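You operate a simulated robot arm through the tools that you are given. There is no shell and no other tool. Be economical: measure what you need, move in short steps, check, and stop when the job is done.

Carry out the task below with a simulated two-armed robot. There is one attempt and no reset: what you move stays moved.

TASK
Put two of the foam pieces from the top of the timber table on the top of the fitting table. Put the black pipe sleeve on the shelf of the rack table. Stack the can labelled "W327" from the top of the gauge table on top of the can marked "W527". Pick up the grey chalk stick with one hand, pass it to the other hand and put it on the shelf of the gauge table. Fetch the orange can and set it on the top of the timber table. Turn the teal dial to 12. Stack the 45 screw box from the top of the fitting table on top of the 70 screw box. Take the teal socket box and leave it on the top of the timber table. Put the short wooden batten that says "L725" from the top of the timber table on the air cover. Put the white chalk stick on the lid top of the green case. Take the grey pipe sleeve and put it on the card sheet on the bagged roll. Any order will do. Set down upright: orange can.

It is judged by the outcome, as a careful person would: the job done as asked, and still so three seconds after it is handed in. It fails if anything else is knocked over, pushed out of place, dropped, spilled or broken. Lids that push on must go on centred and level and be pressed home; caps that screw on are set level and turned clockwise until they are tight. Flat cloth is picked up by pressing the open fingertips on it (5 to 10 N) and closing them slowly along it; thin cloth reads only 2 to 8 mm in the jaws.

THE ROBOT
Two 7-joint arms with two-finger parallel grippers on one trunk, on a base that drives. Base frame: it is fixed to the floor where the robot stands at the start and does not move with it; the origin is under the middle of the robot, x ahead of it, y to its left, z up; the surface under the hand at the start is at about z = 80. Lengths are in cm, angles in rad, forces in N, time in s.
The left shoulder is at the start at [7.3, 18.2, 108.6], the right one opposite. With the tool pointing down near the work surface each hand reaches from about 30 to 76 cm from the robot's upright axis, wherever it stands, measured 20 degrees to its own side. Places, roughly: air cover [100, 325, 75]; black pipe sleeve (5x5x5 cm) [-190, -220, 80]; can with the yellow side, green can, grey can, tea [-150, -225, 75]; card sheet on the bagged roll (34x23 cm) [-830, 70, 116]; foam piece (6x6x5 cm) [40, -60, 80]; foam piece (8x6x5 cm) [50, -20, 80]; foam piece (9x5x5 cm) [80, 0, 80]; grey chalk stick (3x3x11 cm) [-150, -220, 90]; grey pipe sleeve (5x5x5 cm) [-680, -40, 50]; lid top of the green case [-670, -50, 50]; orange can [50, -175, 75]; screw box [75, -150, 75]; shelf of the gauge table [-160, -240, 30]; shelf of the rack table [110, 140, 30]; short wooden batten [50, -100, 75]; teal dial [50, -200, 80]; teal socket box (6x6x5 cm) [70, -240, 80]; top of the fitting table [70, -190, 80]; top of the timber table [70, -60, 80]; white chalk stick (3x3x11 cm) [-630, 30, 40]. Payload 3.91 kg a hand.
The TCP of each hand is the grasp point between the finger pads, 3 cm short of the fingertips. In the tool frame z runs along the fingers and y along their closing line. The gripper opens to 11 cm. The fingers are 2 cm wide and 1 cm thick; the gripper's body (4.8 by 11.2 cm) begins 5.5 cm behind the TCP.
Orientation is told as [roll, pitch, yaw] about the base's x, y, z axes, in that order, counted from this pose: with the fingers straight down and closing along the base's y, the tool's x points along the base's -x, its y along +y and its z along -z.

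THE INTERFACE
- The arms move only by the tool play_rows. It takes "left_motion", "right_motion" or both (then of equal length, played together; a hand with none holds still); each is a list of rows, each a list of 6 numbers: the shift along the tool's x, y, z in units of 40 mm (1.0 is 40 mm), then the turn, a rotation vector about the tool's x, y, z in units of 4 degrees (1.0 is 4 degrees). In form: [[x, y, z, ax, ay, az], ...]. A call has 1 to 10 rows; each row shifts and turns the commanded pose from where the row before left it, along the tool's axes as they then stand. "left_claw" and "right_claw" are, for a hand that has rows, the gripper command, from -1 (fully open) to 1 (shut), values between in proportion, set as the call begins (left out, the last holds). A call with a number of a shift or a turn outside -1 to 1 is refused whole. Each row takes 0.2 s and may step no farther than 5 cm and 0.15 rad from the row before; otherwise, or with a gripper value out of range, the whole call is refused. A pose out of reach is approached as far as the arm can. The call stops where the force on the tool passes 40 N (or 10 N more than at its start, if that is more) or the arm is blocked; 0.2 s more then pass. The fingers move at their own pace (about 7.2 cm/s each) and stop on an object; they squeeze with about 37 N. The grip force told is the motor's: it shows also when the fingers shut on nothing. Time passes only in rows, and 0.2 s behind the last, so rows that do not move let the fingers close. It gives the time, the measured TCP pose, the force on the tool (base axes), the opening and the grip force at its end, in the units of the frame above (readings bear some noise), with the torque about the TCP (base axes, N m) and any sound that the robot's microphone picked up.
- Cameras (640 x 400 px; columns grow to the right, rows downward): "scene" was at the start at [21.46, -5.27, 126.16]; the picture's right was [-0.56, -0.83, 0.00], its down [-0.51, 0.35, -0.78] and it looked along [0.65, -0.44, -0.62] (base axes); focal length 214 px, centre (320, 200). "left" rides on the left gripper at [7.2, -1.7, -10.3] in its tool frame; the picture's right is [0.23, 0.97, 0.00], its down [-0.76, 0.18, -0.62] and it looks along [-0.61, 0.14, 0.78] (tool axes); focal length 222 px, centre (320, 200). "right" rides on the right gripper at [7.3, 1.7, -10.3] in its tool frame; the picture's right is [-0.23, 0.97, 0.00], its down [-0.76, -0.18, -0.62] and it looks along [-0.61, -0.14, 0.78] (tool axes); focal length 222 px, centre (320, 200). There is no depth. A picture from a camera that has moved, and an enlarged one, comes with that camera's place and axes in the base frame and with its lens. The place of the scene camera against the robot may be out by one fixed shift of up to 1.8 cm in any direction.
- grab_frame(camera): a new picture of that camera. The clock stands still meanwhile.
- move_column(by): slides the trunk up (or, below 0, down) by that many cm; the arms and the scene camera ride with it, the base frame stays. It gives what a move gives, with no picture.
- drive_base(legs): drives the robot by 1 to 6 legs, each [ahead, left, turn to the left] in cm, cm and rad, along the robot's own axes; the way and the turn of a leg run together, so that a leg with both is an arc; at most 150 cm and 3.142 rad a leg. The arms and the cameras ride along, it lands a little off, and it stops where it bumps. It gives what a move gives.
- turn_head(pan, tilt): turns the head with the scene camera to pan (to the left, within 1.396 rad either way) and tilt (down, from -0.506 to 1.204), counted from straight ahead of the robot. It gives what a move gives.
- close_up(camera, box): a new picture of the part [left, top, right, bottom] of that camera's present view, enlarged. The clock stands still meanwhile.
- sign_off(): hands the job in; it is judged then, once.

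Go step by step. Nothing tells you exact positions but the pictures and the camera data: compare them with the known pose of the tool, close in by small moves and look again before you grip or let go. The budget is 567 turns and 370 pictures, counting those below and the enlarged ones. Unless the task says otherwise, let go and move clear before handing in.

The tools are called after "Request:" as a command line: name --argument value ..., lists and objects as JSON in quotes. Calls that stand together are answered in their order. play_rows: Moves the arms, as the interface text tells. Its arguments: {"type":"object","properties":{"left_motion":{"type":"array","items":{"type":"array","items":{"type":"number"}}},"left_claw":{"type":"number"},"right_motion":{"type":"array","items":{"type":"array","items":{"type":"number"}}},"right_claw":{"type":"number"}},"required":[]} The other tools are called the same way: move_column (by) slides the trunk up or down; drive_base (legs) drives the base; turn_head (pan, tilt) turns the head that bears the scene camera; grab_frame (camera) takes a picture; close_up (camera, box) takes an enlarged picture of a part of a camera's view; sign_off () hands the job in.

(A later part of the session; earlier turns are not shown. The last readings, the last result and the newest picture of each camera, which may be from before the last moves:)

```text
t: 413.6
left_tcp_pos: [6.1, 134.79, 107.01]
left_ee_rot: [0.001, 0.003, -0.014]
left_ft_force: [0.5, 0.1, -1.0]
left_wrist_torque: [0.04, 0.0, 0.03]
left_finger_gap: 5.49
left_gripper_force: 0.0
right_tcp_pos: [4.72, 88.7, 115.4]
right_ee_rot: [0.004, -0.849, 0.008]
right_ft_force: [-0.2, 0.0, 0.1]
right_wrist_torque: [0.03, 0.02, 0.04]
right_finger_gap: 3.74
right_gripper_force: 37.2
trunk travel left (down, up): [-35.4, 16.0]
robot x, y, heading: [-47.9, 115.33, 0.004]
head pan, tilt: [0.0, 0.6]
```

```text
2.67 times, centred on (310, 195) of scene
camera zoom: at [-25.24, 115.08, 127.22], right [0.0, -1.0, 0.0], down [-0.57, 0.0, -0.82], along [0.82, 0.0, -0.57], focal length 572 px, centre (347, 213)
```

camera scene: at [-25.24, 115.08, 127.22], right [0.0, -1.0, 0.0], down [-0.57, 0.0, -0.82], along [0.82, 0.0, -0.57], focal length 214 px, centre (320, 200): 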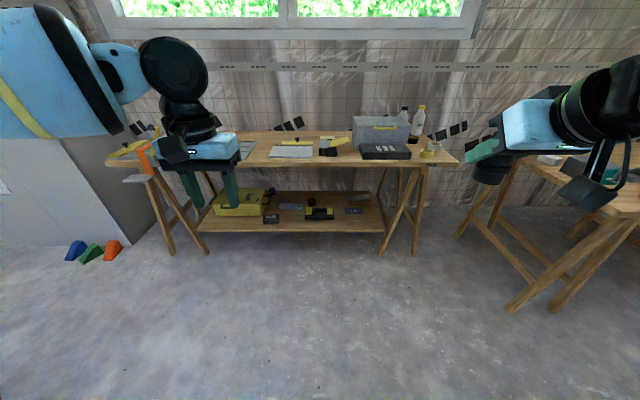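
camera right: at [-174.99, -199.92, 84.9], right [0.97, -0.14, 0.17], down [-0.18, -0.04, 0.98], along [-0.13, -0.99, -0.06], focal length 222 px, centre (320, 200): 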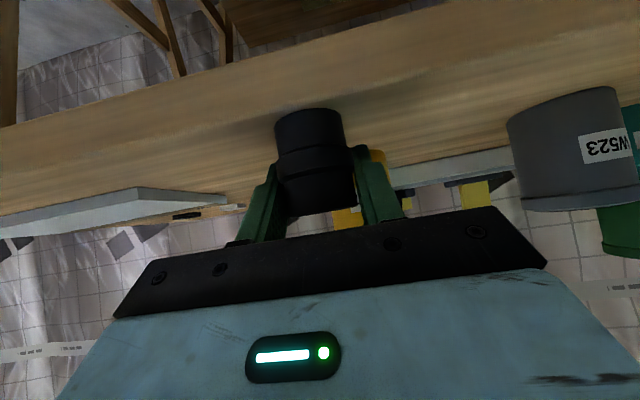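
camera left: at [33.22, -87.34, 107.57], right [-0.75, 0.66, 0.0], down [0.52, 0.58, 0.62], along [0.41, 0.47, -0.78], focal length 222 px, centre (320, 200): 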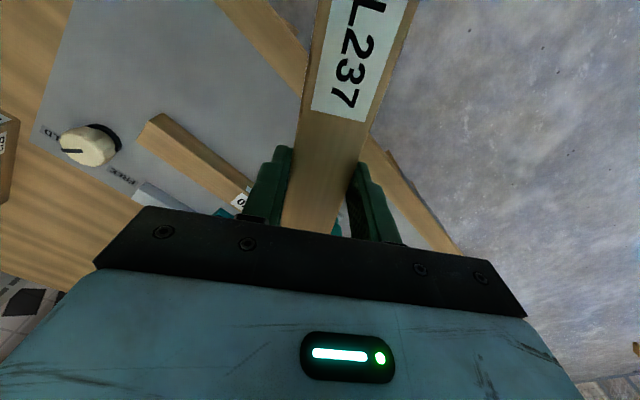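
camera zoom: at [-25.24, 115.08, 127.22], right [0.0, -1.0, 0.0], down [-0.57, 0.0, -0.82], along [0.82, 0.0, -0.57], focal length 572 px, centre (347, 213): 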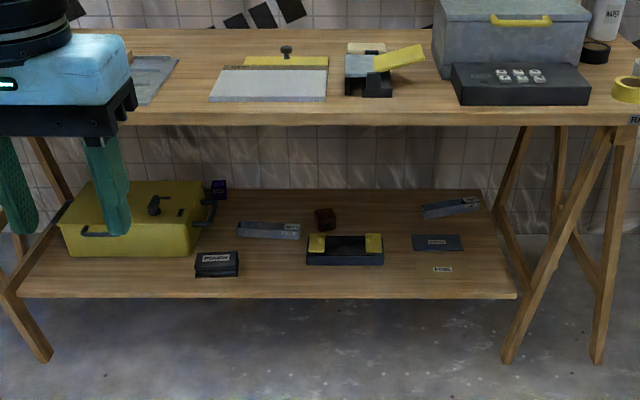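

Free spot on the rack shelf: about [85,134]. I tuck the left hand, and drive so the right hand lines up with y=134.

Request:
play_rows --left_motion '[[0.9, 0, 0.5, 0, 0, 0], [0.9, 0, 0.6, 0, 0, 0], [0.9, 0, 0.6, 0, 0, 0], [0.9, 0, 0.6, 0, 0, 0], [0.4, 0, 0.6, 0, 0, 0]]'

Request:
drive_base --legs '[[34, 45, 0]]'

Request:
move_column --by -35

Request:
play_rows --right_motion '[[0.74, 0, 0.645, 0, 0, 0], [0.74, 0, 0.645, 0, 0, 0], [0.74, 0, 0.645, 0, 0, 0], [0.74, 0, 0.645, 0, 0, 0], [0.74, 0, 0.645, 0, 0, 0], [0.74, 0, 0.645, 0, 0, 0], [0.74, 0, 0.645, 0, 0, 0], [0.74, 0, 0.645, 0, 0, 0]]'

Request:
grab_frame --camera "scene"

Request:
grab_frame --camera "right"

```text
t: 414.8
left_tcp_pos: [-10.1, 134.79, 95.46]
left_ee_rot: [-0.001, 0.002, -0.013]
left_ft_force: [0.4, -0.6, -0.1]
left_wrist_torque: [0.0, 0.0, -0.04]
left_finger_gap: 5.5
left_gripper_force: 0.0
right_tcp_pos: [4.64, 88.59, 115.37]
right_ee_rot: [0.003, -0.845, 0.008]
right_ft_force: [0.2, 0.3, -0.2]
right_wrist_torque: [0.02, 0.03, -0.04]
right_finger_gap: 3.74
right_gripper_force: 36.9
trunk travel left (down, up): [-35.4, 16.0]
robot x, y, heading: [-48.12, 115.31, 0.004]
head pan, tilt: [0.0, 0.6]
```

```text
t: 419.2
left_tcp_pos: [23.7, 179.65, 95.6]
left_ee_rot: [0.001, 0.002, -0.004]
left_ft_force: [0.3, -0.4, -0.3]
left_wrist_torque: [-0.01, 0.02, 0.01]
left_finger_gap: 5.5
left_gripper_force: 0.0
right_tcp_pos: [38.91, 133.62, 115.48]
right_ee_rot: [0.004, -0.847, 0.019]
right_ft_force: [-0.7, 0.4, 0.3]
right_wrist_torque: [0.0, -0.03, -0.01]
right_finger_gap: 3.76
right_gripper_force: 37.6
trunk travel left (down, up): [-35.4, 16.0]
robot x, y, heading: [-14.38, 159.95, 0.01]
head pan, tilt: [0.0, 0.6]
```

```text
t: 422.6
left_tcp_pos: [24.82, 179.65, 61.08]
left_ee_rot: [-0.003, 0.028, -0.005]
left_ft_force: [0.9, 0.0, -0.8]
left_wrist_torque: [0.0, -0.01, -0.01]
left_finger_gap: 5.47
left_gripper_force: 0.1
right_tcp_pos: [38.96, 133.53, 80.33]
right_ee_rot: [0.004, -0.848, 0.017]
right_ft_force: [0.7, 0.5, 0.8]
right_wrist_torque: [0.05, -0.05, -0.02]
right_finger_gap: 3.76
right_gripper_force: 37.4
trunk travel left (down, up): [-0.4, 51.0]
robot x, y, heading: [-14.16, 159.54, 0.012]
head pan, tilt: [0.0, 0.6]
```

```text
t: 424.4
left_tcp_pos: [24.88, 179.63, 61.07]
left_ee_rot: [-0.001, 0.027, -0.003]
left_ft_force: [-0.7, -0.1, 0.6]
left_wrist_torque: [0.01, 0.03, 0.05]
left_finger_gap: 5.52
left_gripper_force: 0.0
right_tcp_pos: [41.12, 133.53, 49.48]
right_ee_rot: [0.004, -0.848, 0.017]
right_ft_force: [-0.8, -1.3, 0.4]
right_wrist_torque: [-0.02, 0.03, -0.02]
right_finger_gap: 3.76
right_gripper_force: 37.0
right hand out of reach, approached as far as the arm can: row 3, 4
trunk travel left (down, up): [-0.4, 51.0]
robot x, y, heading: [-14.34, 159.71, 0.015]
head pan, tilt: [0.0, 0.6]
```

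```text
179 pictures are left
camera scene: at [20.2, 159.89, 90.43], right [0.01, -1.0, 0.0], down [-0.57, -0.01, -0.82], along [0.82, 0.01, -0.57], focal length 214 px, centre (320, 200)
```

scene: 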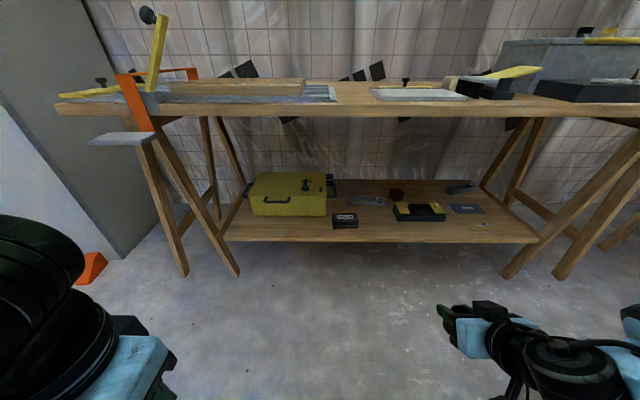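

```text
178 pictures are left
camera right: at [28.64, 134.87, 50.58], right [0.13, 0.98, 0.17], down [0.04, -0.18, 0.98], along [0.99, -0.12, -0.06], focal length 222 px, centre (320, 200)
```

right: 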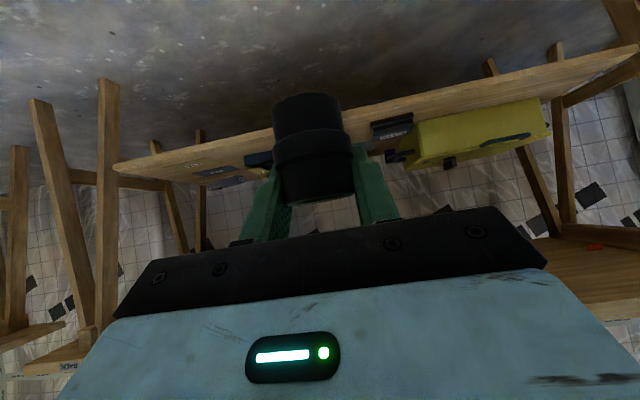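

Path is clear. Drive in 36 cm, then extend.

Request:
drive_base --legs '[[36, 0, -0.01]]'

Request:
play_rows --right_motion '[[-0.33, 0, 0.375, 0, 0, 0], [-0.33, 0, 0.375, 0, 0, 0], [-0.33, 0, 0.375, 0, 0, 0], [-0.33, 0, 0.375, 0, 0, 0]]'

Request:
grab_frame --camera "scene"

Request:
grab_frame --camera "right"

```text
t: 426.7
left_tcp_pos: [60.55, 179.89, 61.03]
left_ee_rot: [-0.003, 0.028, -0.011]
left_ft_force: [0.2, 0.0, 0.0]
left_wrist_torque: [0.01, 0.03, 0.01]
left_finger_gap: 5.5
left_gripper_force: 0.1
right_tcp_pos: [76.47, 133.41, 49.44]
right_ee_rot: [0.004, -0.846, 0.013]
right_ft_force: [-0.5, -0.4, 0.5]
right_wrist_torque: [0.01, 0.0, -0.01]
right_finger_gap: 3.75
right_gripper_force: 37.1
trunk travel left (down, up): [-0.4, 51.0]
robot x, y, heading: [21.35, 160.21, 0.005]
head pan, tilt: [0.0, 0.6]
```

```text
t: 427.7
left_tcp_pos: [60.54, 179.66, 61.17]
left_ee_rot: [-0.002, 0.029, -0.01]
left_ft_force: [-1.1, -0.1, 0.1]
left_wrist_torque: [0.02, -0.01, -0.04]
left_finger_gap: 5.49
left_gripper_force: 0.0
right_tcp_pos: [84.62, 133.69, 49.48]
right_ee_rot: [0.004, -0.849, 0.013]
right_ft_force: [-0.2, -0.7, -0.6]
right_wrist_torque: [-0.01, 0.02, -0.01]
right_finger_gap: 3.73
right_gripper_force: 36.6
trunk travel left (down, up): [-0.4, 51.0]
robot x, y, heading: [21.12, 160.14, 0.006]
head pan, tilt: [0.0, 0.6]
```

```text
177 pictures are left
camera scene: at [55.71, 160.0, 90.43], right [0.01, -1.0, 0.0], down [-0.56, 0.0, -0.83], along [0.82, 0.0, -0.56], focal length 214 px, centre (320, 200)
```

scene: 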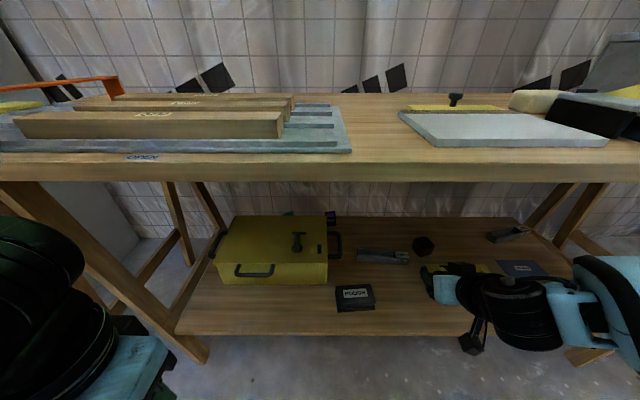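

```text
176 pictures are left
camera right: at [72.01, 135.12, 50.69], right [0.14, 0.98, 0.17], down [0.04, -0.18, 0.98], along [0.99, -0.13, -0.06], focal length 222 px, centre (320, 200)
```

right: 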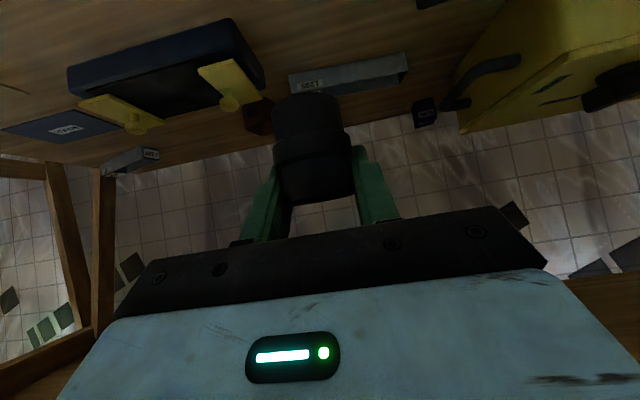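

Request:
play_rows --right_motion '[[0.7, 0, 0.61, 0, 0, 0], [0.7, 0, 0.61, 0, 0, 0], [0.7, 0, 0.61, 0, 0, 0], [0.5, 0, 0.44, 0, 0, 0]]'

Request:
grab_frame --camera "right"

```text
t: 428.7
left_tcp_pos: [60.56, 179.76, 61.19]
left_ee_rot: [0.0, 0.027, -0.009]
left_ft_force: [0.2, 0.5, -0.8]
left_wrist_torque: [0.01, -0.03, -0.03]
left_finger_gap: 5.49
left_gripper_force: 0.0
right_tcp_pos: [84.48, 133.72, 35.78]
right_ee_rot: [0.004, -0.848, 0.012]
right_ft_force: [-0.6, 0.7, -0.2]
right_wrist_torque: [0.03, -0.01, -0.01]
right_finger_gap: 3.71
right_gripper_force: 36.6
trunk travel left (down, up): [-0.4, 51.0]
robot x, y, heading: [21.14, 159.85, 0.009]
head pan, tilt: [0.0, 0.6]
```

```text
175 pictures are left
camera right: at [71.93, 135.18, 36.88], right [0.14, 0.98, 0.17], down [0.04, -0.18, 0.98], along [0.99, -0.13, -0.06], focal length 222 px, centre (320, 200)
```

right: 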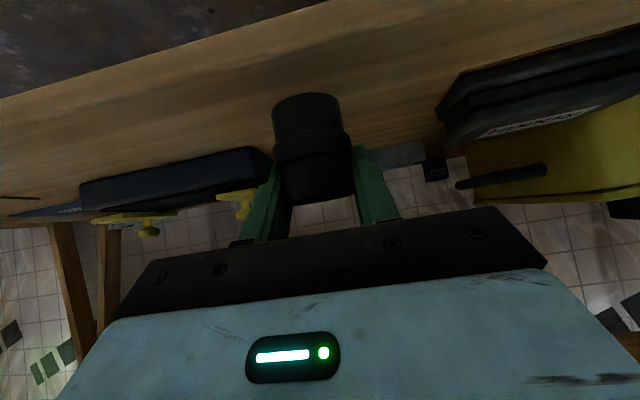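

Request:
play_rows --right_motion '[[0.1, 0, 0.088, 0, 0, 0], [0.1, 0, 0.088, 0, 0, 0], [0.1, 0, 0.088, 0, 0, 0]]'

```text
t: 429.5
left_tcp_pos: [60.5, 179.66, 61.14]
left_ee_rot: [0.0, 0.029, -0.008]
left_ft_force: [-0.3, 0.0, 0.2]
left_wrist_torque: [0.01, -0.02, 0.01]
left_finger_gap: 5.51
left_gripper_force: 0.2
right_tcp_pos: [84.49, 133.76, 34.05]
right_ee_rot: [0.002, -0.848, 0.012]
right_ft_force: [0.1, 0.0, -1.0]
right_wrist_torque: [0.05, -0.01, 0.01]
right_finger_gap: 3.71
right_gripper_force: 37.0
trunk travel left (down, up): [-0.4, 51.0]
robot x, y, heading: [21.01, 160.36, 0.001]
head pan, tilt: [0.0, 0.6]
```

Request:
play_rows --right_motion '[[0.08, 0, 0.07, 0, 0, 0], [0.06, 0, 0.053, 0, 0, 0]]'

```text
t: 430.1
left_tcp_pos: [60.57, 179.74, 61.11]
left_ee_rot: [-0.001, 0.028, -0.01]
left_ft_force: [0.2, 0.3, -0.4]
left_wrist_torque: [0.0, -0.02, -0.03]
left_finger_gap: 5.49
left_gripper_force: 0.0
right_tcp_pos: [84.49, 133.76, 33.52]
right_ee_rot: [0.004, -0.85, 0.012]
right_ft_force: [-4.1, -0.4, 10.0]
right_wrist_torque: [-0.04, 0.3, 0.0]
right_finger_gap: 3.73
right_gripper_force: 36.8
trunk travel left (down, up): [-0.4, 51.0]
robot x, y, heading: [21.02, 160.06, 0.003]
head pan, tilt: [0.0, 0.6]
```

Contact at z 33.5. Release and back out along the tool axis.

Request:
play_rows --right_motion '[[0, 0, 0, 0, 0, 0], [0, 0, 0, 0, 0, 0], [0, 0, -0.3, 0, 0, 0], [0, 0, -0.6, 0, 0, 0], [0, 0, -0.9, 0, 0, 0], [0, 0, -0.9, 0, 0, 0]]' --right_claw -0.3

Request:
grab_frame --camera "right"

Request:
grab_frame --camera "scene"

```text
t: 431.5
left_tcp_pos: [60.44, 179.89, 61.1]
left_ee_rot: [-0.001, 0.028, -0.009]
left_ft_force: [1.0, -0.1, 0.0]
left_wrist_torque: [0.01, 0.02, -0.01]
left_finger_gap: 5.51
left_gripper_force: 0.1
right_tcp_pos: [76.33, 133.66, 40.43]
right_ee_rot: [0.002, -0.848, 0.013]
right_ft_force: [-0.7, -1.1, -0.6]
right_wrist_torque: [-0.02, -0.02, 0.01]
right_finger_gap: 7.16
right_gripper_force: 0.1
trunk travel left (down, up): [-0.4, 51.0]
robot x, y, heading: [21.32, 160.29, 0.003]
head pan, tilt: [0.0, 0.6]
```

```text
174 pictures are left
camera right: at [63.83, 134.97, 41.72], right [0.14, 0.98, 0.17], down [0.04, -0.18, 0.98], along [0.99, -0.13, -0.06], focal length 222 px, centre (320, 200)
```

right: 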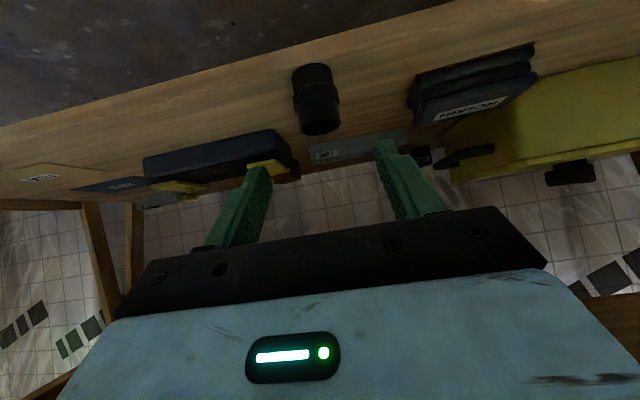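

```text
173 pictures are left
camera scene: at [55.7, 160.01, 90.43], right [0.01, -1.0, 0.0], down [-0.56, 0.0, -0.83], along [0.83, 0.0, -0.56], focal length 214 px, centre (320, 200)
```

scene: 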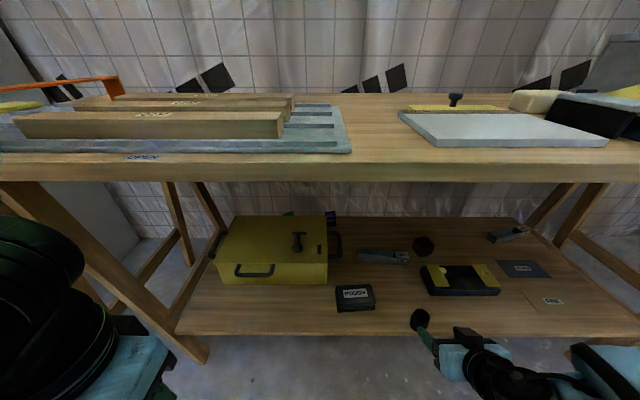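

Sleeve stands on the rack shelf. Back out, raise, and go for batten L725 with the right hand.

Request:
drive_base --legs '[[-45, 0, 0]]'

Request:
move_column --by 35

Request:
play_rows --right_motion '[[-0.74, 0, -0.645, 0, 0, 0], [-0.74, 0, -0.645, 0, 0, 0], [-0.74, 0, -0.645, 0, 0, 0], [-0.74, 0, -0.645, 0, 0, 0], [-0.74, 0, -0.645, 0, 0, 0], [-0.74, 0, -0.645, 0, 0, 0], [-0.74, 0, -0.645, 0, 0, 0], [-0.74, 0, -0.645, 0, 0, 0]]' --left_motion '[[0, 0, -0.8, 0, 0, 0], [0, 0, -0.8, 0, 0, 0], [0, 0, -0.8, 0, 0, 0], [0, 0, -0.8, 0, 0, 0], [0, 0, 0, 0, 0, 0], [0, 0, 0, 0, 0, 0], [0, 0, 0, 0, 0, 0], [0, 0, 0, 0, 0, 0]]'

Request:
drive_base --legs '[[0, -125, 0], [0, -123, 0]]'

Request:
turn_head --pan -0.1 --tilt 0.7

Request:
grab_frame --camera "scene"

```text
t: 434.2
left_tcp_pos: [15.69, 179.43, 61.17]
left_ee_rot: [-0.003, 0.029, -0.009]
left_ft_force: [0.3, -1.1, 0.0]
left_wrist_torque: [-0.01, -0.03, -0.02]
left_finger_gap: 5.51
left_gripper_force: 0.0
right_tcp_pos: [31.37, 133.26, 40.54]
right_ee_rot: [0.003, -0.847, 0.009]
right_ft_force: [0.2, -0.3, 0.1]
right_wrist_torque: [0.0, 0.01, -0.05]
right_finger_gap: 7.16
right_gripper_force: 0.1
trunk travel left (down, up): [-0.4, 51.0]
robot x, y, heading: [-24.23, 159.99, 0.006]
head pan, tilt: [0.0, 0.6]
```

```text
t: 437.6
left_tcp_pos: [15.75, 179.43, 96.13]
left_ee_rot: [0.002, 0.028, -0.012]
left_ft_force: [-0.1, 0.5, 0.6]
left_wrist_torque: [-0.01, -0.02, -0.02]
left_finger_gap: 5.47
left_gripper_force: 0.0
right_tcp_pos: [31.45, 133.2, 75.48]
right_ee_rot: [0.003, -0.845, 0.008]
right_ft_force: [0.3, -0.4, 0.1]
right_wrist_torque: [0.0, -0.02, 0.05]
right_finger_gap: 7.19
right_gripper_force: 0.0
trunk travel left (down, up): [-35.4, 16.0]
robot x, y, heading: [-23.63, 160.42, 0.007]
head pan, tilt: [0.0, 0.6]
```

```text
t: 439.4
left_tcp_pos: [16.03, 179.38, 109.05]
left_ee_rot: [-0.001, 0.027, -0.01]
left_ft_force: [0.1, 0.3, -0.4]
left_wrist_torque: [-0.01, -0.03, 0.0]
left_finger_gap: 5.51
left_gripper_force: 0.1
right_tcp_pos: [31.51, 133.05, 106.98]
right_ee_rot: [0.004, -0.845, 0.01]
right_ft_force: [0.7, 0.5, 0.8]
right_wrist_torque: [-0.03, 0.02, 0.01]
right_finger_gap: 7.17
right_gripper_force: 0.1
trunk travel left (down, up): [-35.4, 16.0]
robot x, y, heading: [-23.46, 159.71, 0.007]
head pan, tilt: [0.0, 0.6]
```

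```text
t: 461.0
left_tcp_pos: [18.21, -65.33, 108.98]
left_ee_rot: [-0.003, 0.026, -0.002]
left_ft_force: [-0.1, -0.5, 0.0]
left_wrist_torque: [0.02, 0.02, 0.01]
left_finger_gap: 5.49
left_gripper_force: 0.1
right_tcp_pos: [34.06, -111.59, 106.99]
right_ee_rot: [0.003, -0.848, 0.018]
right_ft_force: [1.1, -0.4, -0.5]
right_wrist_torque: [0.0, -0.04, 0.01]
right_finger_gap: 7.16
right_gripper_force: 0.0
trunk travel left (down, up): [-35.4, 16.0]
robot x, y, heading: [-21.2, -84.97, 0.011]
head pan, tilt: [0.0, 0.6]
```

```text
t: 461.7
left_tcp_pos: [18.12, -65.31, 108.89]
left_ee_rot: [-0.001, 0.027, -0.004]
left_ft_force: [-0.4, -0.4, 0.0]
left_wrist_torque: [0.0, -0.03, 0.01]
left_finger_gap: 5.49
left_gripper_force: 0.1
right_tcp_pos: [34.03, -111.64, 107.12]
right_ee_rot: [0.004, -0.847, 0.017]
right_ft_force: [0.0, 0.7, 0.4]
right_wrist_torque: [0.01, -0.03, -0.01]
right_finger_gap: 7.14
right_gripper_force: 0.0
trunk travel left (down, up): [-35.4, 16.0]
robot x, y, heading: [-21.49, -84.79, 0.012]
head pan, tilt: [-0.099, 0.7]
```

```text
172 pictures are left
camera scene: at [1.27, -86.01, 126.37], right [-0.09, -1.0, 0.0], down [-0.64, 0.06, -0.77], along [0.76, -0.07, -0.64], focal length 214 px, centre (320, 200)
```

scene: 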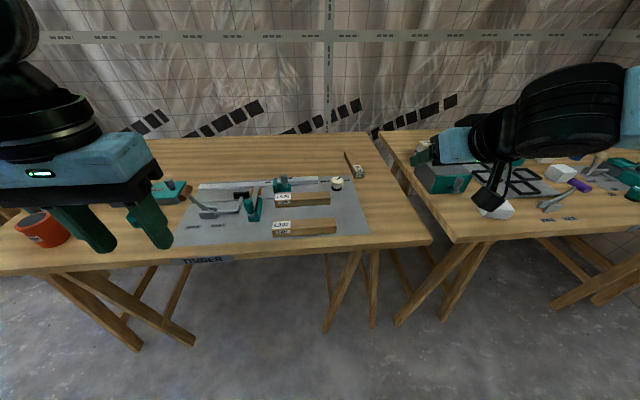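

L237 looks properly restored and L725 is still at [75,-106]. Drive forward 30 cm and approach it with the right hand.

Request:
drive_base --legs '[[30, 0, -0.01]]'

Request:
grab_frame --camera "right"

Request:
grab_frame --camera "scene"

```text
t: 463.7
left_tcp_pos: [48.1, -65.4, 109.02]
left_ee_rot: [-0.003, 0.028, -0.012]
left_ft_force: [0.1, 0.5, 0.3]
left_wrist_torque: [0.02, -0.02, -0.02]
left_finger_gap: 5.52
left_gripper_force: 0.1
right_tcp_pos: [63.64, -111.75, 106.95]
right_ee_rot: [0.003, -0.85, 0.011]
right_ft_force: [0.8, 0.8, 0.1]
right_wrist_torque: [0.01, -0.01, 0.01]
right_finger_gap: 7.11
right_gripper_force: 0.0
trunk travel left (down, up): [-35.4, 16.0]
robot x, y, heading: [8.58, -84.64, 0.001]
head pan, tilt: [-0.099, 0.7]
```

```text
171 pictures are left
camera right: at [51.23, -110.35, 108.15], right [0.14, 0.98, 0.17], down [0.04, -0.18, 0.98], along [0.99, -0.13, -0.06], focal length 222 px, centre (320, 200)
```

right: 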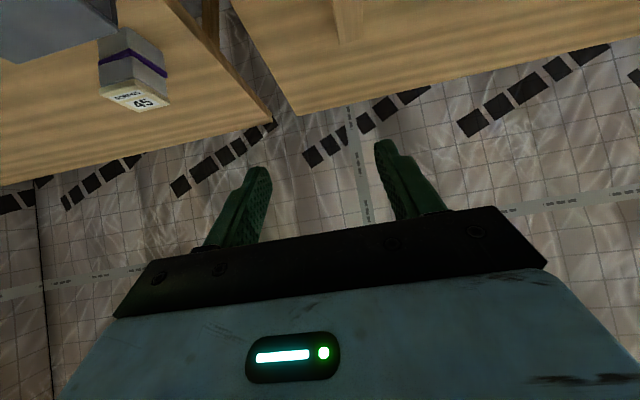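

```text
170 pictures are left
camera scene: at [31.11, -85.97, 126.36], right [-0.1, -1.0, 0.0], down [-0.64, 0.06, -0.76], along [0.76, -0.07, -0.64], focal length 214 px, centre (320, 200)
```

scene: 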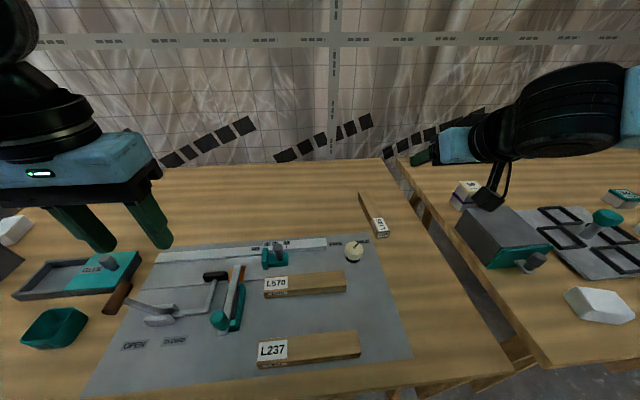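

Request:
play_rows --right_motion '[[0.62, 0.295, 0.545, -0.54, 0, -0.47], [0.62, 0.295, 0.545, 0, 0, 0], [0.62, 0.295, 0.545, 0, 0, 0], [0.62, 0.295, 0.545, 0, 0, 0], [0.62, 0.295, 0.545, 0, 0, 0]]'

Request:
grab_frame --camera "right"

Request:
grab_frame --camera "scene"

```text
t: 464.9
left_tcp_pos: [48.1, -65.41, 108.94]
left_ee_rot: [0.0, 0.028, -0.011]
left_ft_force: [-0.3, -0.9, -0.1]
left_wrist_torque: [0.02, 0.0, 0.04]
left_finger_gap: 5.5
left_gripper_force: 0.0
right_tcp_pos: [63.13, -105.85, 90.53]
right_ee_rot: [0.005, -0.847, 0.057]
right_ft_force: [0.4, -0.1, 0.7]
right_wrist_torque: [0.02, -0.02, -0.05]
right_finger_gap: 7.16
right_gripper_force: 0.1
trunk travel left (down, up): [-35.4, 16.0]
robot x, y, heading: [8.02, -84.6, 0.0]
head pan, tilt: [-0.099, 0.7]
```

```text
169 pictures are left
camera right: at [50.7, -104.99, 91.73], right [0.09, 0.98, 0.17], down [0.05, -0.18, 0.98], along [0.99, -0.08, -0.06], focal length 222 px, centre (320, 200)
```

right: 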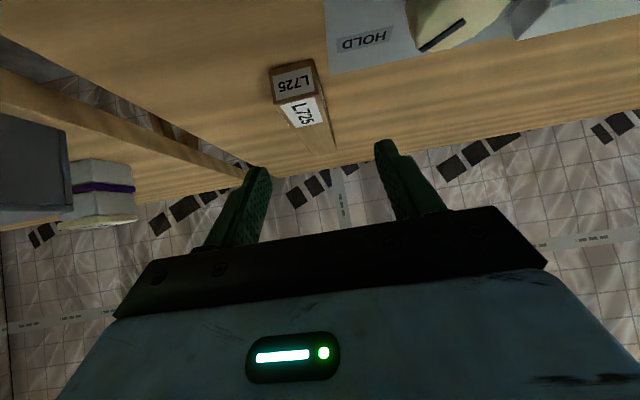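

```text
168 pictures are left
camera scene: at [31.13, -85.97, 126.36], right [-0.1, -1.0, 0.0], down [-0.64, 0.06, -0.76], along [0.76, -0.07, -0.64], focal length 214 px, centre (320, 200)
```

scene: 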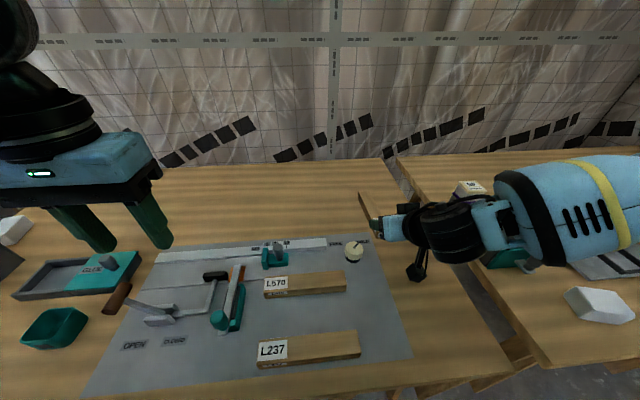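

Request:
play_rows --right_motion '[[0, -0.08, 0.85, 0, 0, 0], [0, -0.09, 0.85, 0, 0, 0]]'

Request:
turn_head --pan -0.6 --tilt 0.7

Request:
grab_frame --camera "scene"

```text
t: 465.5
left_tcp_pos: [48.05, -65.47, 108.93]
left_ee_rot: [-0.001, 0.027, -0.012]
left_ft_force: [0.6, -0.4, 0.4]
left_wrist_torque: [0.01, -0.02, -0.02]
left_finger_gap: 5.5
left_gripper_force: 0.1
right_tcp_pos: [68.26, -106.18, 85.88]
right_ee_rot: [0.004, -0.848, 0.061]
right_ft_force: [-0.3, -0.2, 0.3]
right_wrist_torque: [-0.04, -0.02, 0.0]
right_finger_gap: 7.11
right_gripper_force: 0.1
trunk travel left (down, up): [-35.4, 16.0]
robot x, y, heading: [8.55, -84.8, 0.0]
head pan, tilt: [-0.099, 0.7]
```

```text
t: 466.4
left_tcp_pos: [48.05, -65.48, 108.94]
left_ee_rot: [-0.002, 0.027, -0.012]
left_ft_force: [-0.1, 0.1, 0.9]
left_wrist_torque: [0.01, -0.02, 0.01]
left_finger_gap: 5.48
left_gripper_force: 0.1
right_tcp_pos: [68.17, -106.12, 86.0]
right_ee_rot: [0.002, -0.849, 0.058]
right_ft_force: [-0.7, -0.3, 0.2]
right_wrist_torque: [0.0, -0.02, 0.01]
right_finger_gap: 7.13
right_gripper_force: 0.1
trunk travel left (down, up): [-35.4, 16.0]
robot x, y, heading: [8.27, -84.76, 0.001]
head pan, tilt: [-0.6, 0.7]
```

```text
167 pictures are left
camera scene: at [29.65, -89.92, 126.37], right [-0.56, -0.83, 0.0], down [-0.53, 0.36, -0.76], along [0.63, -0.43, -0.64], focal length 214 px, centre (320, 200)
```

scene: 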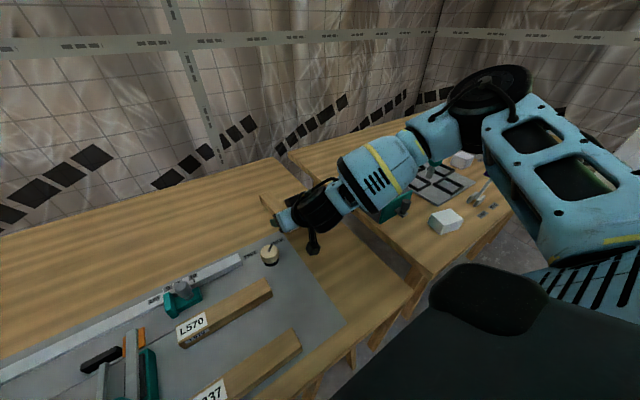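

Request:
play_rows --right_motion '[[0, 0, 0.45, 0, 0, 0], [0, 0, 0.43, 0, 0, 0]]'

Request:
play_rows --right_motion '[[0, 0, 0, 0, 0, 0], [0, 0, 0, 0, 0, 0], [0, 0, 0, 0, 0, 0]]' --right_claw 1

Request:
grab_frame --camera "right"

```text
t: 467.0
left_tcp_pos: [48.2, -65.3, 108.96]
left_ee_rot: [-0.001, 0.027, -0.012]
left_ft_force: [0.7, 0.2, 0.3]
left_wrist_torque: [0.0, 0.02, 0.02]
left_finger_gap: 5.51
left_gripper_force: 0.0
right_tcp_pos: [70.98, -106.05, 83.47]
right_ee_rot: [0.003, -0.848, 0.061]
right_ft_force: [-0.4, -0.3, 0.6]
right_wrist_torque: [0.0, 0.0, -0.01]
right_finger_gap: 7.15
right_gripper_force: 0.1
trunk travel left (down, up): [-35.4, 16.0]
robot x, y, heading: [8.5, -84.66, 0.004]
head pan, tilt: [-0.6, 0.7]
```

```text
t: 467.8
left_tcp_pos: [48.14, -65.4, 108.95]
left_ee_rot: [-0.003, 0.028, -0.011]
left_ft_force: [1.1, -0.1, 0.2]
left_wrist_torque: [-0.03, -0.01, 0.01]
left_finger_gap: 5.49
left_gripper_force: 0.1
right_tcp_pos: [70.94, -106.07, 83.71]
right_ee_rot: [0.003, -0.849, 0.059]
right_ft_force: [1.2, -0.5, 0.3]
right_wrist_torque: [-0.06, -0.18, -0.02]
right_finger_gap: 3.75
right_gripper_force: 37.5
trunk travel left (down, up): [-35.4, 16.0]
robot x, y, heading: [8.78, -85.25, 0.003]
head pan, tilt: [-0.6, 0.7]
```

```text
166 pictures are left
camera right: at [58.45, -105.2, 84.79], right [0.09, 0.98, 0.17], down [0.05, -0.18, 0.98], along [0.99, -0.08, -0.06], focal length 222 px, centre (320, 200)
```

right: 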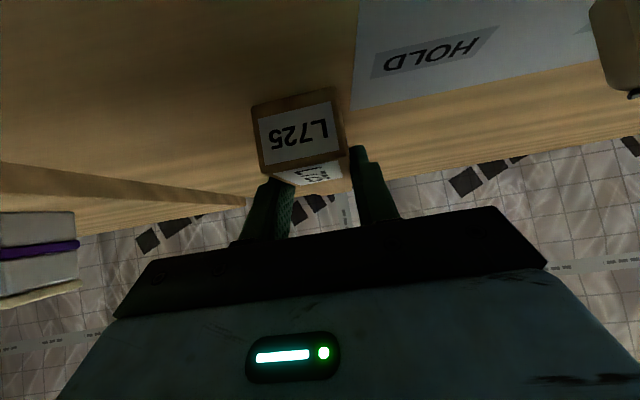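

Gripped. Lift straight up and back off.

Request:
play_rows --right_motion '[[-0.5, 0, -0.44, 0, 0, 0], [-0.74, 0, -0.65, 0, 0, 0], [-0.74, 0, -0.65, 0, 0, 0], [-0.6, 0, -0.7, 0, 0, 0], [-0.4, 0, -0.8, 0, 0, 0], [-0.4, 0, -0.8, 0, 0, 0]]'

Request:
drive_base --legs '[[-50, 0, 0]]'

Request:
turn_head --pan 0 --tilt 0.6

Request:
grab_frame --camera "scene"

```text
t: 469.2
left_tcp_pos: [48.02, -65.37, 108.99]
left_ee_rot: [-0.002, 0.027, -0.011]
left_ft_force: [-0.2, -0.5, 0.6]
left_wrist_torque: [0.01, 0.03, -0.02]
left_finger_gap: 5.5
left_gripper_force: 0.2
right_tcp_pos: [67.86, -106.23, 104.51]
right_ee_rot: [0.004, -0.848, 0.058]
right_ft_force: [0.0, -0.5, -0.7]
right_wrist_torque: [0.0, 0.03, 0.03]
right_finger_gap: 3.74
right_gripper_force: 37.0
trunk travel left (down, up): [-35.4, 16.0]
robot x, y, heading: [8.27, -84.72, 0.002]
head pan, tilt: [-0.6, 0.7]
```

```text
t: 472.2
left_tcp_pos: [-1.58, -65.56, 108.95]
left_ee_rot: [-0.001, 0.028, -0.012]
left_ft_force: [-0.4, -0.4, -0.1]
left_wrist_torque: [0.01, 0.0, 0.01]
left_finger_gap: 5.5
left_gripper_force: 0.0
right_tcp_pos: [18.12, -106.42, 104.51]
right_ee_rot: [0.002, -0.848, 0.06]
right_ft_force: [-0.5, 0.2, -1.4]
right_wrist_torque: [-0.01, 0.05, -0.04]
right_finger_gap: 3.72
right_gripper_force: 36.9
trunk travel left (down, up): [-35.4, 16.0]
robot x, y, heading: [-41.39, -84.82, -0.003]
head pan, tilt: [-0.6, 0.7]
```

```text
t: 473.2
left_tcp_pos: [-1.83, -65.59, 108.97]
left_ee_rot: [-0.002, 0.029, -0.013]
left_ft_force: [0.2, 0.4, -0.3]
left_wrist_torque: [-0.04, 0.0, 0.02]
left_finger_gap: 5.47
left_gripper_force: 0.1
right_tcp_pos: [18.08, -106.39, 104.4]
right_ee_rot: [0.003, -0.85, 0.059]
right_ft_force: [0.6, -0.6, -1.3]
right_wrist_torque: [0.03, 0.04, 0.01]
right_finger_gap: 3.73
right_gripper_force: 36.9
trunk travel left (down, up): [-35.4, 16.0]
robot x, y, heading: [-41.26, -84.71, 0.005]
head pan, tilt: [0.0, 0.6]
```

```text
165 pictures are left
camera scene: at [-18.33, -85.29, 127.23], right [0.0, -1.0, 0.0], down [-0.57, 0.0, -0.82], along [0.82, 0.0, -0.57], focal length 214 px, centre (320, 200)
```

scene: 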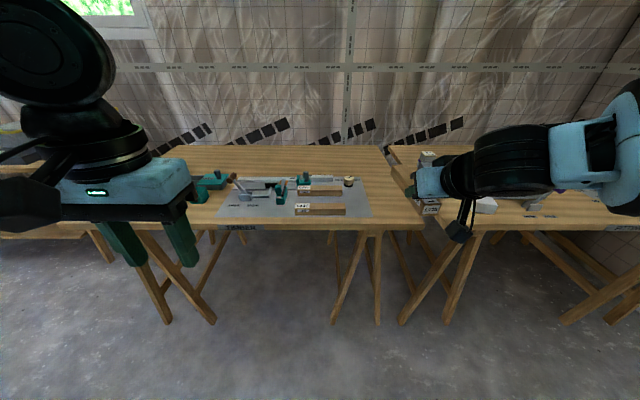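

Batten L725 is held. I drive left along the room toward the air cover, looking on the way.

Request:
drive_base --legs '[[0, 130, 0], [0, 130, 0]]'

Request:
turn_head --pan 0.9 --tilt 0.45

Request:
grab_frame --camera "scene"

```text
t: 495.8
left_tcp_pos: [-8.81, 193.45, 108.93]
left_ee_rot: [-0.002, 0.028, 0.017]
left_ft_force: [0.1, -0.6, -0.2]
left_wrist_torque: [0.0, 0.0, -0.01]
left_finger_gap: 5.49
left_gripper_force: 0.0
right_tcp_pos: [12.11, 153.17, 104.53]
right_ee_rot: [0.003, -0.849, 0.088]
right_ft_force: [-0.5, -0.5, -0.9]
right_wrist_torque: [-0.01, 0.1, 0.02]
right_finger_gap: 3.75
right_gripper_force: 36.8
trunk travel left (down, up): [-35.4, 16.0]
robot x, y, heading: [-47.95, 172.79, 0.029]
head pan, tilt: [0.0, 0.6]
```

```text
t: 497.0
left_tcp_pos: [-8.74, 193.5, 108.94]
left_ee_rot: [-0.001, 0.028, 0.018]
left_ft_force: [0.2, 1.0, -0.4]
left_wrist_torque: [0.01, -0.02, 0.0]
left_finger_gap: 5.52
left_gripper_force: 0.1
right_tcp_pos: [11.93, 153.38, 104.44]
right_ee_rot: [0.005, -0.848, 0.09]
right_ft_force: [0.2, -0.1, -0.2]
right_wrist_torque: [-0.01, 0.04, 0.0]
right_finger_gap: 3.73
right_gripper_force: 37.2
trunk travel left (down, up): [-35.4, 16.0]
robot x, y, heading: [-47.86, 173.22, 0.033]
head pan, tilt: [0.901, 0.45]
```

```text
164 pictures are left
camera scene: at [-28.18, 180.34, 128.58], right [0.8, -0.6, 0.0], down [-0.26, -0.35, -0.9], along [0.54, 0.72, -0.44], focal length 214 px, centre (320, 200)
```

scene: 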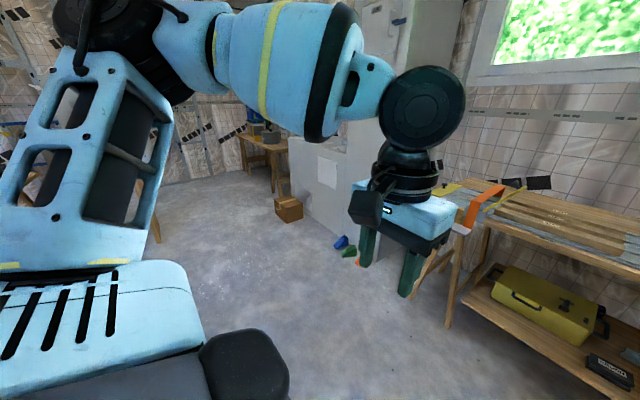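

A white block stands at x≈78–, y≈280–365; the air cover should be on its top. I drive on to y≈300 and look.

Request:
drive_base --legs '[[0, 125, -0.03]]'

Request:
turn_head --pan 0.1 --tilt 0.5

Request:
grab_frame --camera "scene"

```text
t: 508.1
left_tcp_pos: [-10.17, 316.38, 109.04]
left_ee_rot: [-0.003, 0.027, -0.014]
left_ft_force: [0.4, 0.7, -0.2]
left_wrist_torque: [0.01, 0.0, -0.03]
left_finger_gap: 5.51
left_gripper_force: 0.0
right_tcp_pos: [9.44, 275.49, 104.49]
right_ee_rot: [0.003, -0.848, 0.057]
right_ft_force: [0.1, 0.3, -1.1]
right_wrist_torque: [-0.02, 0.04, -0.01]
right_finger_gap: 3.73
right_gripper_force: 37.2
trunk travel left (down, up): [-35.4, 16.0]
robot x, y, heading: [-50.1, 296.97, -0.005]
head pan, tilt: [0.901, 0.45]
```

```text
t: 509.3
left_tcp_pos: [-10.23, 316.34, 109.0]
left_ee_rot: [-0.002, 0.028, -0.015]
left_ft_force: [-0.8, 1.0, -0.3]
left_wrist_torque: [-0.02, 0.0, 0.02]
left_finger_gap: 5.5
left_gripper_force: 0.1
right_tcp_pos: [9.51, 275.54, 104.47]
right_ee_rot: [0.004, -0.848, 0.057]
right_ft_force: [-0.6, -1.0, -2.1]
right_wrist_torque: [0.0, 0.04, -0.03]
right_finger_gap: 3.75
right_gripper_force: 36.9
trunk travel left (down, up): [-35.4, 16.0]
robot x, y, heading: [-50.29, 297.34, 0.005]
head pan, tilt: [0.099, 0.499]
```

```text
163 pictures are left
camera scene: at [-26.72, 297.56, 128.14], right [0.1, -0.99, 0.0], down [-0.48, -0.05, -0.88], along [0.87, 0.09, -0.48], focal length 214 px, centre (320, 200)
```

scene: 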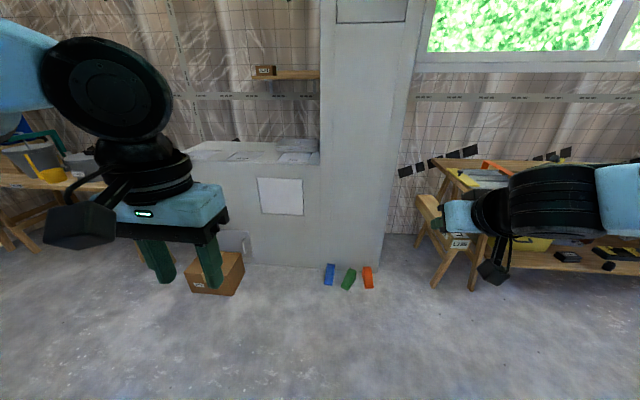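

Request:
close_up --camera "scene" --box '[170, 110, 350, 230]'

```text
3.33 times, centred on (260, 170) of scene
camera zoom: at [-26.72, 297.56, 128.14], right [0.1, -0.99, 0.0], down [-0.48, -0.05, -0.88], along [0.87, 0.09, -0.48], focal length 715 px, centre (520, 300)
```

zoom: 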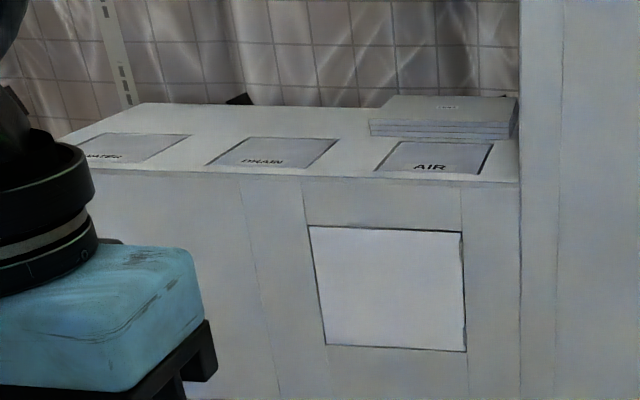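

The AIR cover plate is centred around [107,327], top z≈86, with a tall column to its right and a cardboard box on the floor. I shift the right hand inward first, then drive in.

Request:
play_rows --right_motion '[[0, 0.8, 0, 0, 0, 0], [0, 0.8, 0, 0, 0, 0], [0, 0.8, 0, 0, 0, 0], [0, 0.8, 0, 0, 0, 0], [0, 0.8, 0, 0, 0, 0], [0, 0.5, 0, 0, 0, 0]]' --left_motion '[[0, 0.5, 0, 0, 0, 0], [0, 0.5, 0, 0, 0, 0], [0, 0.5, 0, 0, 0, 0], [0, 0.5, 0, 0, 0, 0], [0, 0, 0, 0, 0, 0], [0, 0, 0, 0, 0, 0]]'

Request:
drive_base --legs '[[55, 33, 0]]'

Request:
turn_head --pan 0 --tilt 0.6

Request:
grab_frame --camera "scene"

```text
t: 510.7
left_tcp_pos: [-10.11, 324.17, 109.12]
left_ee_rot: [-0.002, 0.028, -0.013]
left_ft_force: [-0.5, 0.4, 0.0]
left_wrist_torque: [0.0, -0.01, -0.01]
left_finger_gap: 5.5
left_gripper_force: 0.1
right_tcp_pos: [8.68, 286.19, 104.5]
right_ee_rot: [0.002, -0.845, 0.055]
right_ft_force: [-0.4, -0.2, -1.3]
right_wrist_torque: [-0.03, 0.05, -0.01]
right_finger_gap: 3.74
right_gripper_force: 37.3
right hand out of reach, approached as far as the arm can: row 4, 5, 6
trunk travel left (down, up): [-35.4, 16.0]
robot x, y, heading: [-50.22, 296.93, 0.004]
head pan, tilt: [0.099, 0.499]
```

```text
t: 514.3
left_tcp_pos: [45.65, 356.69, 109.1]
left_ee_rot: [0.001, 0.028, -0.025]
left_ft_force: [0.4, 0.1, -0.1]
left_wrist_torque: [-0.02, 0.02, 0.01]
left_finger_gap: 5.48
left_gripper_force: 0.0
right_tcp_pos: [64.23, 318.44, 104.46]
right_ee_rot: [0.002, -0.847, 0.045]
right_ft_force: [0.1, -0.8, -1.4]
right_wrist_torque: [0.02, 0.08, -0.03]
right_finger_gap: 3.75
right_gripper_force: 37.2
trunk travel left (down, up): [-35.4, 16.0]
robot x, y, heading: [5.7, 329.78, -0.007]
head pan, tilt: [0.099, 0.499]
```

```text
t: 514.9
left_tcp_pos: [45.78, 356.59, 109.13]
left_ee_rot: [0.0, 0.027, -0.024]
left_ft_force: [0.5, 1.2, -1.0]
left_wrist_torque: [0.02, 0.0, 0.04]
left_finger_gap: 5.52
left_gripper_force: 0.1
right_tcp_pos: [64.19, 318.46, 104.67]
right_ee_rot: [0.004, -0.846, 0.045]
right_ft_force: [0.2, 0.5, -1.6]
right_wrist_torque: [0.0, 0.06, -0.01]
right_finger_gap: 3.74
right_gripper_force: 37.1
trunk travel left (down, up): [-35.4, 16.0]
robot x, y, heading: [5.83, 329.86, -0.009]
head pan, tilt: [0.0, 0.6]
```

```text
161 pictures are left
camera scene: at [28.59, 329.22, 127.23], right [-0.01, -1.0, 0.0], down [-0.56, 0.0, -0.83], along [0.83, -0.01, -0.56], focal length 214 px, centre (320, 200)
```

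scene: 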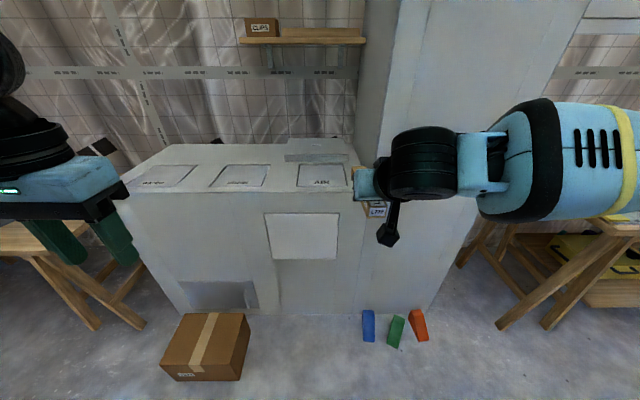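

I rotate slightly left and drive in so the batten comes over the AIR plate.

Request:
drive_base --legs '[[0, 0, 0.125], [36, -3, 0]]'

Request:
grab_frame --camera "scene"

Request:
grab_frame --camera "right"

```text
t: 517.9
left_tcp_pos: [78.3, 363.04, 109.1]
left_ee_rot: [0.001, 0.029, 0.109]
left_ft_force: [-0.3, -0.1, -0.8]
left_wrist_torque: [-0.02, -0.04, 0.01]
left_finger_gap: 5.49
left_gripper_force: 0.0
right_tcp_pos: [101.64, 327.9, 104.47]
right_ee_rot: [0.003, -0.845, 0.178]
right_ft_force: [-0.5, -0.1, -0.4]
right_wrist_torque: [-0.01, 0.04, 0.04]
right_finger_gap: 3.76
right_gripper_force: 37.2
trunk travel left (down, up): [-35.4, 16.0]
robot x, y, heading: [41.96, 331.57, 0.128]
head pan, tilt: [0.0, 0.6]
```

```text
160 pictures are left
camera scene: at [64.99, 333.58, 127.22], right [0.12, -0.99, 0.0], down [-0.56, -0.07, -0.82], along [0.82, 0.1, -0.57], focal length 214 px, centre (320, 200)
```

scene: 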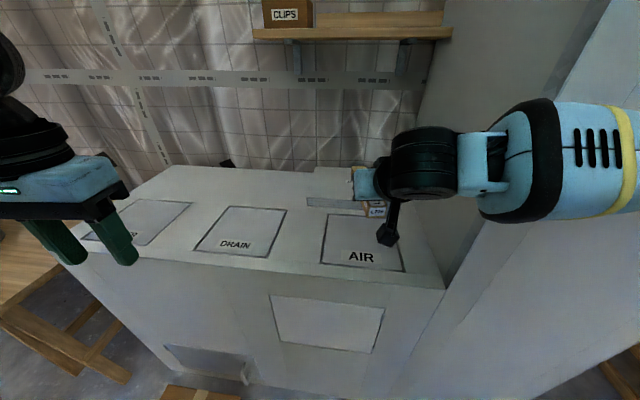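

```text
159 pictures are left
camera right: at [89.16, 327.08, 105.63], right [-0.03, 0.98, 0.17], down [0.07, -0.17, 0.98], along [1.0, 0.04, -0.06], focal length 222 px, centre (320, 200)
```

right: 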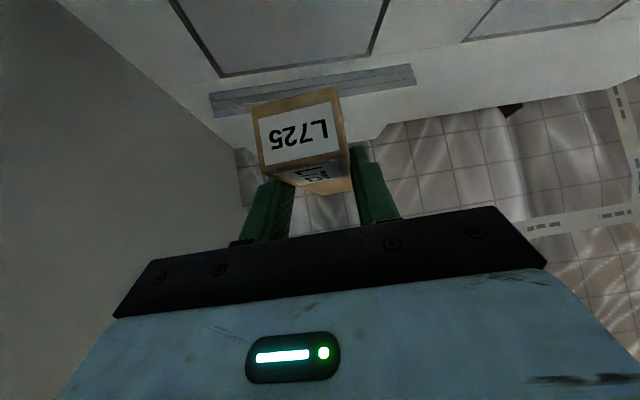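

AIR plate measured: x 98.6–117.3, y 319–338, z≈86. Lower the batten to just above it.

Request:
play_rows --right_motion '[[0.52, -0.043, 0.68, 0, 0, 0], [0.52, -0.043, 0.68, 0, 0, 0], [0.52, -0.043, 0.68, 0, 0, 0], [0.52, -0.043, 0.68, 0, 0, 0]]'

Request:
grab_frame --camera "right"

Request:
close_up --camera "scene" --box '[280, 150, 460, 300]'

```text
t: 518.9
left_tcp_pos: [78.38, 362.98, 109.07]
left_ee_rot: [-0.001, 0.028, 0.11]
left_ft_force: [0.1, -0.1, -0.2]
left_wrist_torque: [-0.06, -0.01, -0.02]
left_finger_gap: 5.52
left_gripper_force: 0.0
right_tcp_pos: [104.34, 327.68, 90.93]
right_ee_rot: [0.006, -0.847, 0.18]
right_ft_force: [0.6, 0.5, -1.8]
right_wrist_torque: [0.02, 0.08, -0.01]
right_finger_gap: 3.76
right_gripper_force: 37.1
trunk travel left (down, up): [-35.4, 16.0]
robot x, y, heading: [42.12, 331.17, 0.126]
head pan, tilt: [0.0, 0.6]
```

```text
158 pictures are left
camera right: at [91.87, 326.97, 92.04], right [-0.03, 0.98, 0.17], down [0.07, -0.17, 0.98], along [1.0, 0.04, -0.06], focal length 222 px, centre (320, 200)
```

right: 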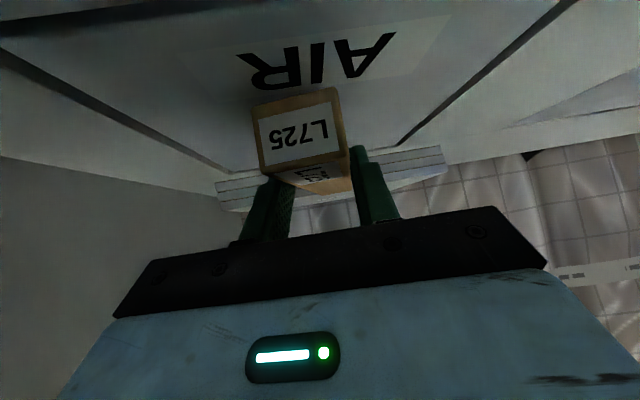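

```text
2.67 times, centred on (370, 225) of scene
camera zoom: at [65.01, 333.55, 127.22], right [0.12, -0.99, 0.0], down [-0.56, -0.07, -0.82], along [0.82, 0.1, -0.57], focal length 572 px, centre (187, 133)
```

zoom: 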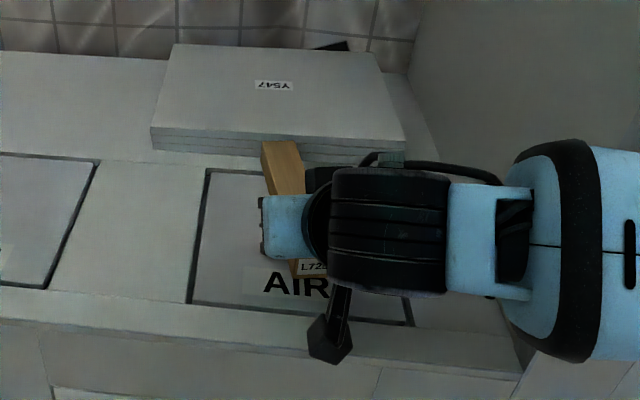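

Request:
play_rows --right_motion '[[0.115, 0, -0.13, 0, 0, 0], [0.15, 0, 0.132, 0, 0, 0], [0.1, 0, 0.088, 0, 0, 0]]'

```text
t: 519.7
left_tcp_pos: [78.29, 363.0, 109.08]
left_ee_rot: [0.001, 0.029, 0.11]
left_ft_force: [-0.5, -0.1, -0.2]
left_wrist_torque: [0.0, 0.04, 0.02]
left_finger_gap: 5.5
left_gripper_force: 0.0
right_tcp_pos: [103.78, 327.44, 89.83]
right_ee_rot: [0.006, -0.851, 0.18]
right_ft_force: [0.4, -0.3, 1.2]
right_wrist_torque: [-0.03, -0.23, 0.01]
right_finger_gap: 3.73
right_gripper_force: 37.2
trunk travel left (down, up): [-35.4, 16.0]
robot x, y, heading: [41.85, 330.93, 0.126]
head pan, tilt: [0.0, 0.6]
```

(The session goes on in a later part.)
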